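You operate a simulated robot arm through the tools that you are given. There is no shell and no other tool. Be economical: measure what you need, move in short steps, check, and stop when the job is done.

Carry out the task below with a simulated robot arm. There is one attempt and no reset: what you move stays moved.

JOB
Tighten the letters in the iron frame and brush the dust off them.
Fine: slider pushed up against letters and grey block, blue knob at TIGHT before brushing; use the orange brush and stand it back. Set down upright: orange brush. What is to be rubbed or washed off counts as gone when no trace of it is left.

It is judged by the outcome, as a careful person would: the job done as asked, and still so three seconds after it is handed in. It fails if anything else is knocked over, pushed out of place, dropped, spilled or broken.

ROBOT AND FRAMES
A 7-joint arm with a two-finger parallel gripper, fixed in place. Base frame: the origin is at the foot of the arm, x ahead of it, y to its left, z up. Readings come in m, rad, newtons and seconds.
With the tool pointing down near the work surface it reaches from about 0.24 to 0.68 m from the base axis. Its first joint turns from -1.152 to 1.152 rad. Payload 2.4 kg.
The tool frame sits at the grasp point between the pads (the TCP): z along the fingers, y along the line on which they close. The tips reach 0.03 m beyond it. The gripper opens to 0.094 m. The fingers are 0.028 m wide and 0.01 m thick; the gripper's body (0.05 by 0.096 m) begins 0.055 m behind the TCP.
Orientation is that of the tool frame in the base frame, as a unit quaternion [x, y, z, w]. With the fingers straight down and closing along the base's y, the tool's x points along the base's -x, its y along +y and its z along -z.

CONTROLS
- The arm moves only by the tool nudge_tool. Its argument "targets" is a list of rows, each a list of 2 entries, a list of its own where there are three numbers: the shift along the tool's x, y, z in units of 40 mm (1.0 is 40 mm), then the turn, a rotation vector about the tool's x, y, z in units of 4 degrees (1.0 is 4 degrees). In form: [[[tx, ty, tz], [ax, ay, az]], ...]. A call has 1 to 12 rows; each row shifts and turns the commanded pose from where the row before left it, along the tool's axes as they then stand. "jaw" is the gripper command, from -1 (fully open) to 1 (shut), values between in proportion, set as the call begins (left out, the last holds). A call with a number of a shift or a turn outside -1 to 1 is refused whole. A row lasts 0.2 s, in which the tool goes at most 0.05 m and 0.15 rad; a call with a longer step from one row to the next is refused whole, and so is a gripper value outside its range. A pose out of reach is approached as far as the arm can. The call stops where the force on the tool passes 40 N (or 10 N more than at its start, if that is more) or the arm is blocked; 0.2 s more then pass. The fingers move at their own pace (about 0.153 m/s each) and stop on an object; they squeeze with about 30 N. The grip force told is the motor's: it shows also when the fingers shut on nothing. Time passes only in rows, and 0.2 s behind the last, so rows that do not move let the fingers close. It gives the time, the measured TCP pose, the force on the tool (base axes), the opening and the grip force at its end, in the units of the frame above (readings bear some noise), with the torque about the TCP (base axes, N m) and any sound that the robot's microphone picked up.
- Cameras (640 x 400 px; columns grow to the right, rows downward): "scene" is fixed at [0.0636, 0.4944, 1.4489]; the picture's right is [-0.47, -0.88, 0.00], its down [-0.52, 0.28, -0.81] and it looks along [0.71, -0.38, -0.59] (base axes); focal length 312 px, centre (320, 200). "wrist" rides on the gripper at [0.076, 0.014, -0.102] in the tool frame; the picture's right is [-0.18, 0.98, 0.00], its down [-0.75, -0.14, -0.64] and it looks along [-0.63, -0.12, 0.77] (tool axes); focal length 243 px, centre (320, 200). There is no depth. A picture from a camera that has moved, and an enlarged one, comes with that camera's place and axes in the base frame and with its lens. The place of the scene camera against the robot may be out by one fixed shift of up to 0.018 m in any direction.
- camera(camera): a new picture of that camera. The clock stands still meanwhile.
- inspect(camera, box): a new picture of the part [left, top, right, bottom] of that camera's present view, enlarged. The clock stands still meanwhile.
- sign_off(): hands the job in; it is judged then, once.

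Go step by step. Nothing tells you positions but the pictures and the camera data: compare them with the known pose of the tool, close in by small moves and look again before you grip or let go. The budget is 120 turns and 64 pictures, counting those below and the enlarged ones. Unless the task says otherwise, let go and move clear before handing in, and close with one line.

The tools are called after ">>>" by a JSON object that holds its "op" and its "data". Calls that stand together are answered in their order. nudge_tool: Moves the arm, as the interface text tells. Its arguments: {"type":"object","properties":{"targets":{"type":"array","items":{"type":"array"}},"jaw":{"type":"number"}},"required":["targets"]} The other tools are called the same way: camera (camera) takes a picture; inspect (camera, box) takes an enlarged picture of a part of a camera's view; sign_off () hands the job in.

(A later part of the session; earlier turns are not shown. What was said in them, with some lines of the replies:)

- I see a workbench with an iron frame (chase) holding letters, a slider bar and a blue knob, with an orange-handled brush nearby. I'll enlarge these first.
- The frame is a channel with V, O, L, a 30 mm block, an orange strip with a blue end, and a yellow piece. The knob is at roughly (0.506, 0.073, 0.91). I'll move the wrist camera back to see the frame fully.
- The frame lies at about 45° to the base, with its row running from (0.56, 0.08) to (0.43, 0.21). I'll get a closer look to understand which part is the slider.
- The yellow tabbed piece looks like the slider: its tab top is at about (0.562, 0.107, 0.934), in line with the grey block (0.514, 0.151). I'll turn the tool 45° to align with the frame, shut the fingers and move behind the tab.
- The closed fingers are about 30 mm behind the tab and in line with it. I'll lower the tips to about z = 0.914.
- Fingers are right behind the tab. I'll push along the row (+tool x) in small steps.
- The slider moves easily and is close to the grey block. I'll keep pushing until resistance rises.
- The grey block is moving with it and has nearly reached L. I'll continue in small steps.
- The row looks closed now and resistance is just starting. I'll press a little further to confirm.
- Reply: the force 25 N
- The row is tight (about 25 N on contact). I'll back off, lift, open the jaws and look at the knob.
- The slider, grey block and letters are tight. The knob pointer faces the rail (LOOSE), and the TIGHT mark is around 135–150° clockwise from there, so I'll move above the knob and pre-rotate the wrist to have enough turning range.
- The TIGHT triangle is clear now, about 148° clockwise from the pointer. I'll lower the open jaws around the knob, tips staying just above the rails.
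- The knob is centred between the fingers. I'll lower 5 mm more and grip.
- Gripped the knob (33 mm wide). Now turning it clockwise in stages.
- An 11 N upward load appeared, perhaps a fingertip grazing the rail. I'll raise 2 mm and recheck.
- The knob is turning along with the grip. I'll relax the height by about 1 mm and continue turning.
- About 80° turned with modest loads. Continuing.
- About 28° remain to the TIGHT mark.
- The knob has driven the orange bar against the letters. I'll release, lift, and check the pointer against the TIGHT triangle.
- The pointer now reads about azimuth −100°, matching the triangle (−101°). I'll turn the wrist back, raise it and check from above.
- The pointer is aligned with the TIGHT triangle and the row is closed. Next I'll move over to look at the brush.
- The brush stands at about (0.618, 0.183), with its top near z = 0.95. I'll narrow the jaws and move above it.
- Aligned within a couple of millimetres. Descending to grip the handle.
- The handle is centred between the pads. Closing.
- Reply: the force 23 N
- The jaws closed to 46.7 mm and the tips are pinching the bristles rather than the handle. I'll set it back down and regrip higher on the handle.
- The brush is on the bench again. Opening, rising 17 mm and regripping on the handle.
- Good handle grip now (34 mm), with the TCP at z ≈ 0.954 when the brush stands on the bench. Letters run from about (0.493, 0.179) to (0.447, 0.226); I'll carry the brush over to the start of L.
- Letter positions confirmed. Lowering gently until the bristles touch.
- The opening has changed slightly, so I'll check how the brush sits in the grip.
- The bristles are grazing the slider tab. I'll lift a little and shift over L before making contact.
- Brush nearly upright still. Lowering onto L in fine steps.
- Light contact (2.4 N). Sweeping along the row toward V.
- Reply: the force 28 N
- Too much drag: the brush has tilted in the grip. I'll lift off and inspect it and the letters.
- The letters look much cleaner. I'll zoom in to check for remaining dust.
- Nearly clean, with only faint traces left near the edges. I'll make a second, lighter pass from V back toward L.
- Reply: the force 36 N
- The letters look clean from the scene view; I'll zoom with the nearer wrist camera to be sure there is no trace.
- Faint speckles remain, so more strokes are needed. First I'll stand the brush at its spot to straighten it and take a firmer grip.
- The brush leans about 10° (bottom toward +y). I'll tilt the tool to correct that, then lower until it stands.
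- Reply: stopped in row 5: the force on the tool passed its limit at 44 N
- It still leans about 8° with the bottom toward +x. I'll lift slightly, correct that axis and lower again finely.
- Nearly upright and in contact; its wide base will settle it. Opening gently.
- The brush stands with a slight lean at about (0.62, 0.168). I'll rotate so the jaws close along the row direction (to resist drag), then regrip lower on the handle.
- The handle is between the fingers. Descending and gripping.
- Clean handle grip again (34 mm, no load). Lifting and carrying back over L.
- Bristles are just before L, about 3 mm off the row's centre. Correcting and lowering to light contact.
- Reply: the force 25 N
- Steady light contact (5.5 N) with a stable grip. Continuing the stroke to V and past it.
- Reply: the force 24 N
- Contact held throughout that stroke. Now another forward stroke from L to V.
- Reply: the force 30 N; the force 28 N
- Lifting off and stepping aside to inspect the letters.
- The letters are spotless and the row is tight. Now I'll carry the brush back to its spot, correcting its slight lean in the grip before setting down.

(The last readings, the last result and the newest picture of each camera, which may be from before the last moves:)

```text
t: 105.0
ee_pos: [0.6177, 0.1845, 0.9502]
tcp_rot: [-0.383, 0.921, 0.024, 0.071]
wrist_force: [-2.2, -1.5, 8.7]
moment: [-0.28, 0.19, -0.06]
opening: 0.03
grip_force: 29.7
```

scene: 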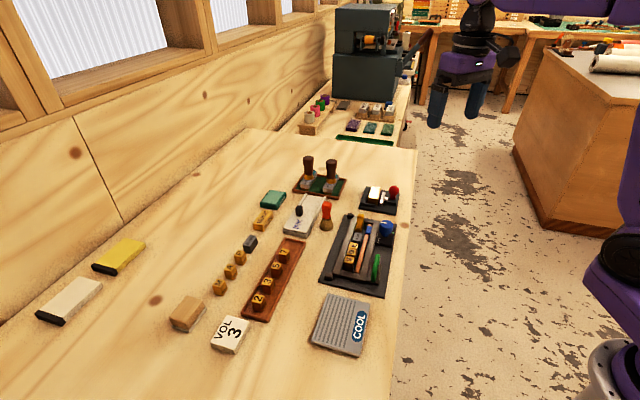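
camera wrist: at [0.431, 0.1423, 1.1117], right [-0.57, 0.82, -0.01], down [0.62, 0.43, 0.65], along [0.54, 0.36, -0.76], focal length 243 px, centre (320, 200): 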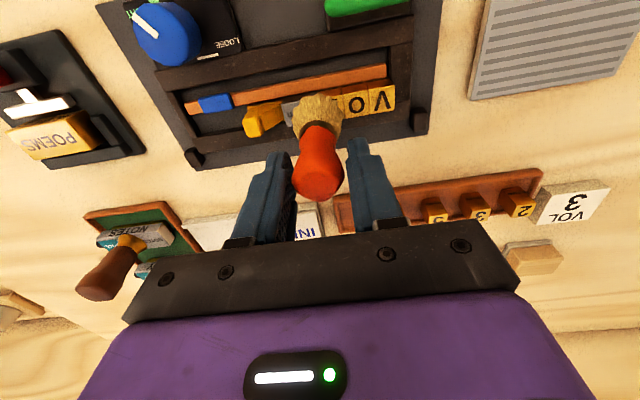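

Touching the bench. Pressing slightly so the base seats flat, then checking the posture.

>>> {"op": "nudge_tool", "data": {"targets": [[[0, 0, 0.03], [0, 0, 0]], [[0, 0, 0.02], [0, 0, 0]], [[0, 0, 0], [0, 0, 0]]]}}

```text
t: 105.8
ee_pos: [0.6199, 0.1847, 0.9509]
tcp_rot: [-0.382, 0.921, 0.025, 0.072]
wrist_force: [-5.1, -1.7, 35.1]
moment: [-0.77, 0.5, -0.12]
opening: 0.0301
grip_force: 30.1
```

The moment shows contact on the −v rim, so I over-corrected the tilt. Lifting a touch, backing off half of it and testing again.

>>> {"op": "nudge_tool", "data": {"targets": [[[0, 0, -0.1], [0, 0, 0]], [[0, 0, 0], [0, 0.5, 0]], [[0, 0, 0], [0, 0.5, 0]], [[0, 0, 0.05], [0, 0, 0]], [[0, 0, 0.03], [0, 0, 0]], [[0, 0, 0], [0, 0, 0]]]}}

```text
t: 107.2
ee_pos: [0.617, 0.1839, 0.9485]
tcp_rot: [-0.384, 0.922, 0.012, 0.037]
wrist_force: [-5.4, -1.0, 13.5]
moment: [-0.37, 0.41, -0.09]
opening: 0.03
grip_force: 29.9
```

Contact is on the −y rim, meaning the bottom leans toward +y. I'll use the last picture now to judge the lean before correcting and releasing.

>>> {"op": "inspect", "data": {"camera": "scene", "box": [300, 180, 360, 240]}}

```text
6.67 times, centred on (330, 210) of scene
camera zoom: at [0.0632, 0.4943, 1.449], right [-0.47, -0.88, 0.0], down [-0.52, 0.28, -0.81], along [0.71, -0.38, -0.59], focal length 2081 px, centre (253, 133)
```

zoom: 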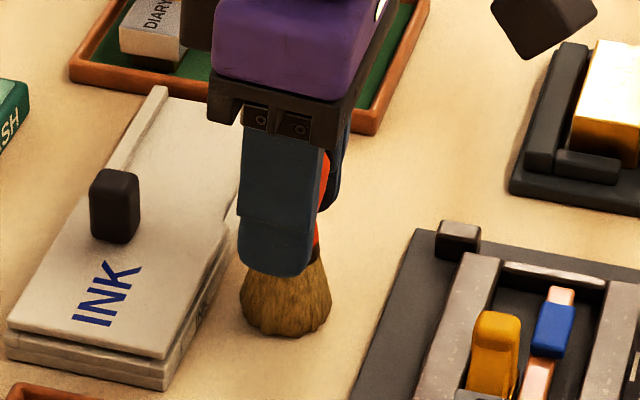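

The bottom leans about 12° toward +y/+x. Lifting slightly and applying the matching correction, then lowering to contact.

>>> {"op": "nudge_tool", "data": {"targets": [[[0, 0, -0.2], [0, 0, 0]], [[0, 0, 0], [0.29, 0.93, 0]], [[0, 0, 0], [0.29, 0.93, 0]], [[0, 0, 0], [0.25, 0.8, 0]], [[0, 0, 0.1], [0, 0, 0]], [[0, 0, 0], [0, 0, 0]]]}}

```text
t: 108.6
ee_pos: [0.6188, 0.1828, 0.9528]
tcp_rot: [-0.382, 0.922, -0.051, -0.038]
wrist_force: [-0.3, 0.6, -0.6]
moment: [-0.01, 0.03, -0.03]
opening: 0.0299
grip_force: 29.9
```

>>> {"op": "nudge_tool", "data": {"targets": [[[0, 0, 0.05], [0, 0, 0]], [[0, 0, 0.03], [0, 0, 0]], [[0, 0, 0], [0, 0, 0]]]}}

```text
t: 109.4
ee_pos: [0.6177, 0.1819, 0.9507]
tcp_rot: [-0.382, 0.922, -0.051, -0.035]
wrist_force: [-6.8, -1.0, 24.5]
moment: [0.19, 0.42, 0.1]
opening: 0.0301
grip_force: 30.5
```

Contact is now nearly centred under the tool, so the base sits close to flat. Easing the pressure and opening gently in stages.

>>> {"op": "nudge_tool", "data": {"targets": [[[0, 0, -0.02], [0, 0, 0]], [[0, 0, 0], [0, 0, 0]]]}}

>>> {"op": "nudge_tool", "data": {"targets": [[[0, 0, 0], [0, 0, 0]], [[0, 0, 0], [0, 0, 0]], [[0, 0, 0], [0, 0, 0]]], "jaw": 0.2}}

>>> {"op": "nudge_tool", "data": {"targets": [[[0, 0, 0], [0, 0, 0]], [[0, 0, 0], [0, 0, 0]], [[0, 0, 0], [0, 0, 0]], [[0, 0, 0], [0, 0, 0]]], "jaw": -0.5}}

```text
t: 110.0
ee_pos: [0.6181, 0.1832, 0.9509]
tcp_rot: [-0.381, 0.922, -0.051, -0.036]
wrist_force: [-0.8, -1.0, 22.1]
moment: [0.24, -0.02, 0.0]
opening: 0.0302
grip_force: 30.2
```

```text
t: 110.8
ee_pos: [0.6171, 0.1827, 0.9502]
tcp_rot: [-0.382, 0.922, -0.051, -0.038]
wrist_force: [-0.3, -0.6, -0.1]
moment: [-0.01, 0.02, -0.02]
opening: 0.0377
grip_force: 0.0
```

```text
t: 111.8
ee_pos: [0.6184, 0.1843, 0.9495]
tcp_rot: [-0.382, 0.922, -0.051, -0.038]
wrist_force: [-0.7, 0.2, 0.2]
moment: [-0.01, -0.01, 0.0]
opening: 0.0707
grip_force: 0.0
```

The brush is released and stands on its own. Withdrawing straight up along the tool axis, then clear.

>>> {"op": "nudge_tool", "data": {"targets": [[[0, 0, -0.4], [0, 0, 0]], [[0, 0, -0.6], [0, 0, 0]], [[0, 0, -0.8], [0, 0, 0]], [[0, 0, -0.8], [0, 0, 0]], [[0, 0, 0], [-0.29, -0.6, 0]], [[0, 0, 0], [-0.29, -0.6, 0]], [[0, 0, -0.8], [-0.25, -0.6, 0]], [[0.6, 0, -0.6], [0, 0, 0]], [[0, 0, 0], [0, 0, 0]]]}}

```text
t: 113.8
ee_pos: [0.6037, 0.1792, 1.1074]
tcp_rot: [-0.384, 0.923, 0.0, 0.01]
wrist_force: [0.1, -0.3, -0.3]
moment: [-0.02, 0.01, 0.01]
opening: 0.0709
grip_force: 0.0
```

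No unexpected contact on the way out, and the arm is clear. I have no pictures left, so I'm handing in.

>>> {"op": "sign_off", "data": {}}

```text
The job is handed in.
```

The slider is pushed up against the grey block and letters, the blue knob is at TIGHT, and my last close-up of V, O, L shows no dust. The orange brush is back close to its original spot, but I had no pictures left to check it after letting go. It was leaning before the final correction, so a slight lean is possible.
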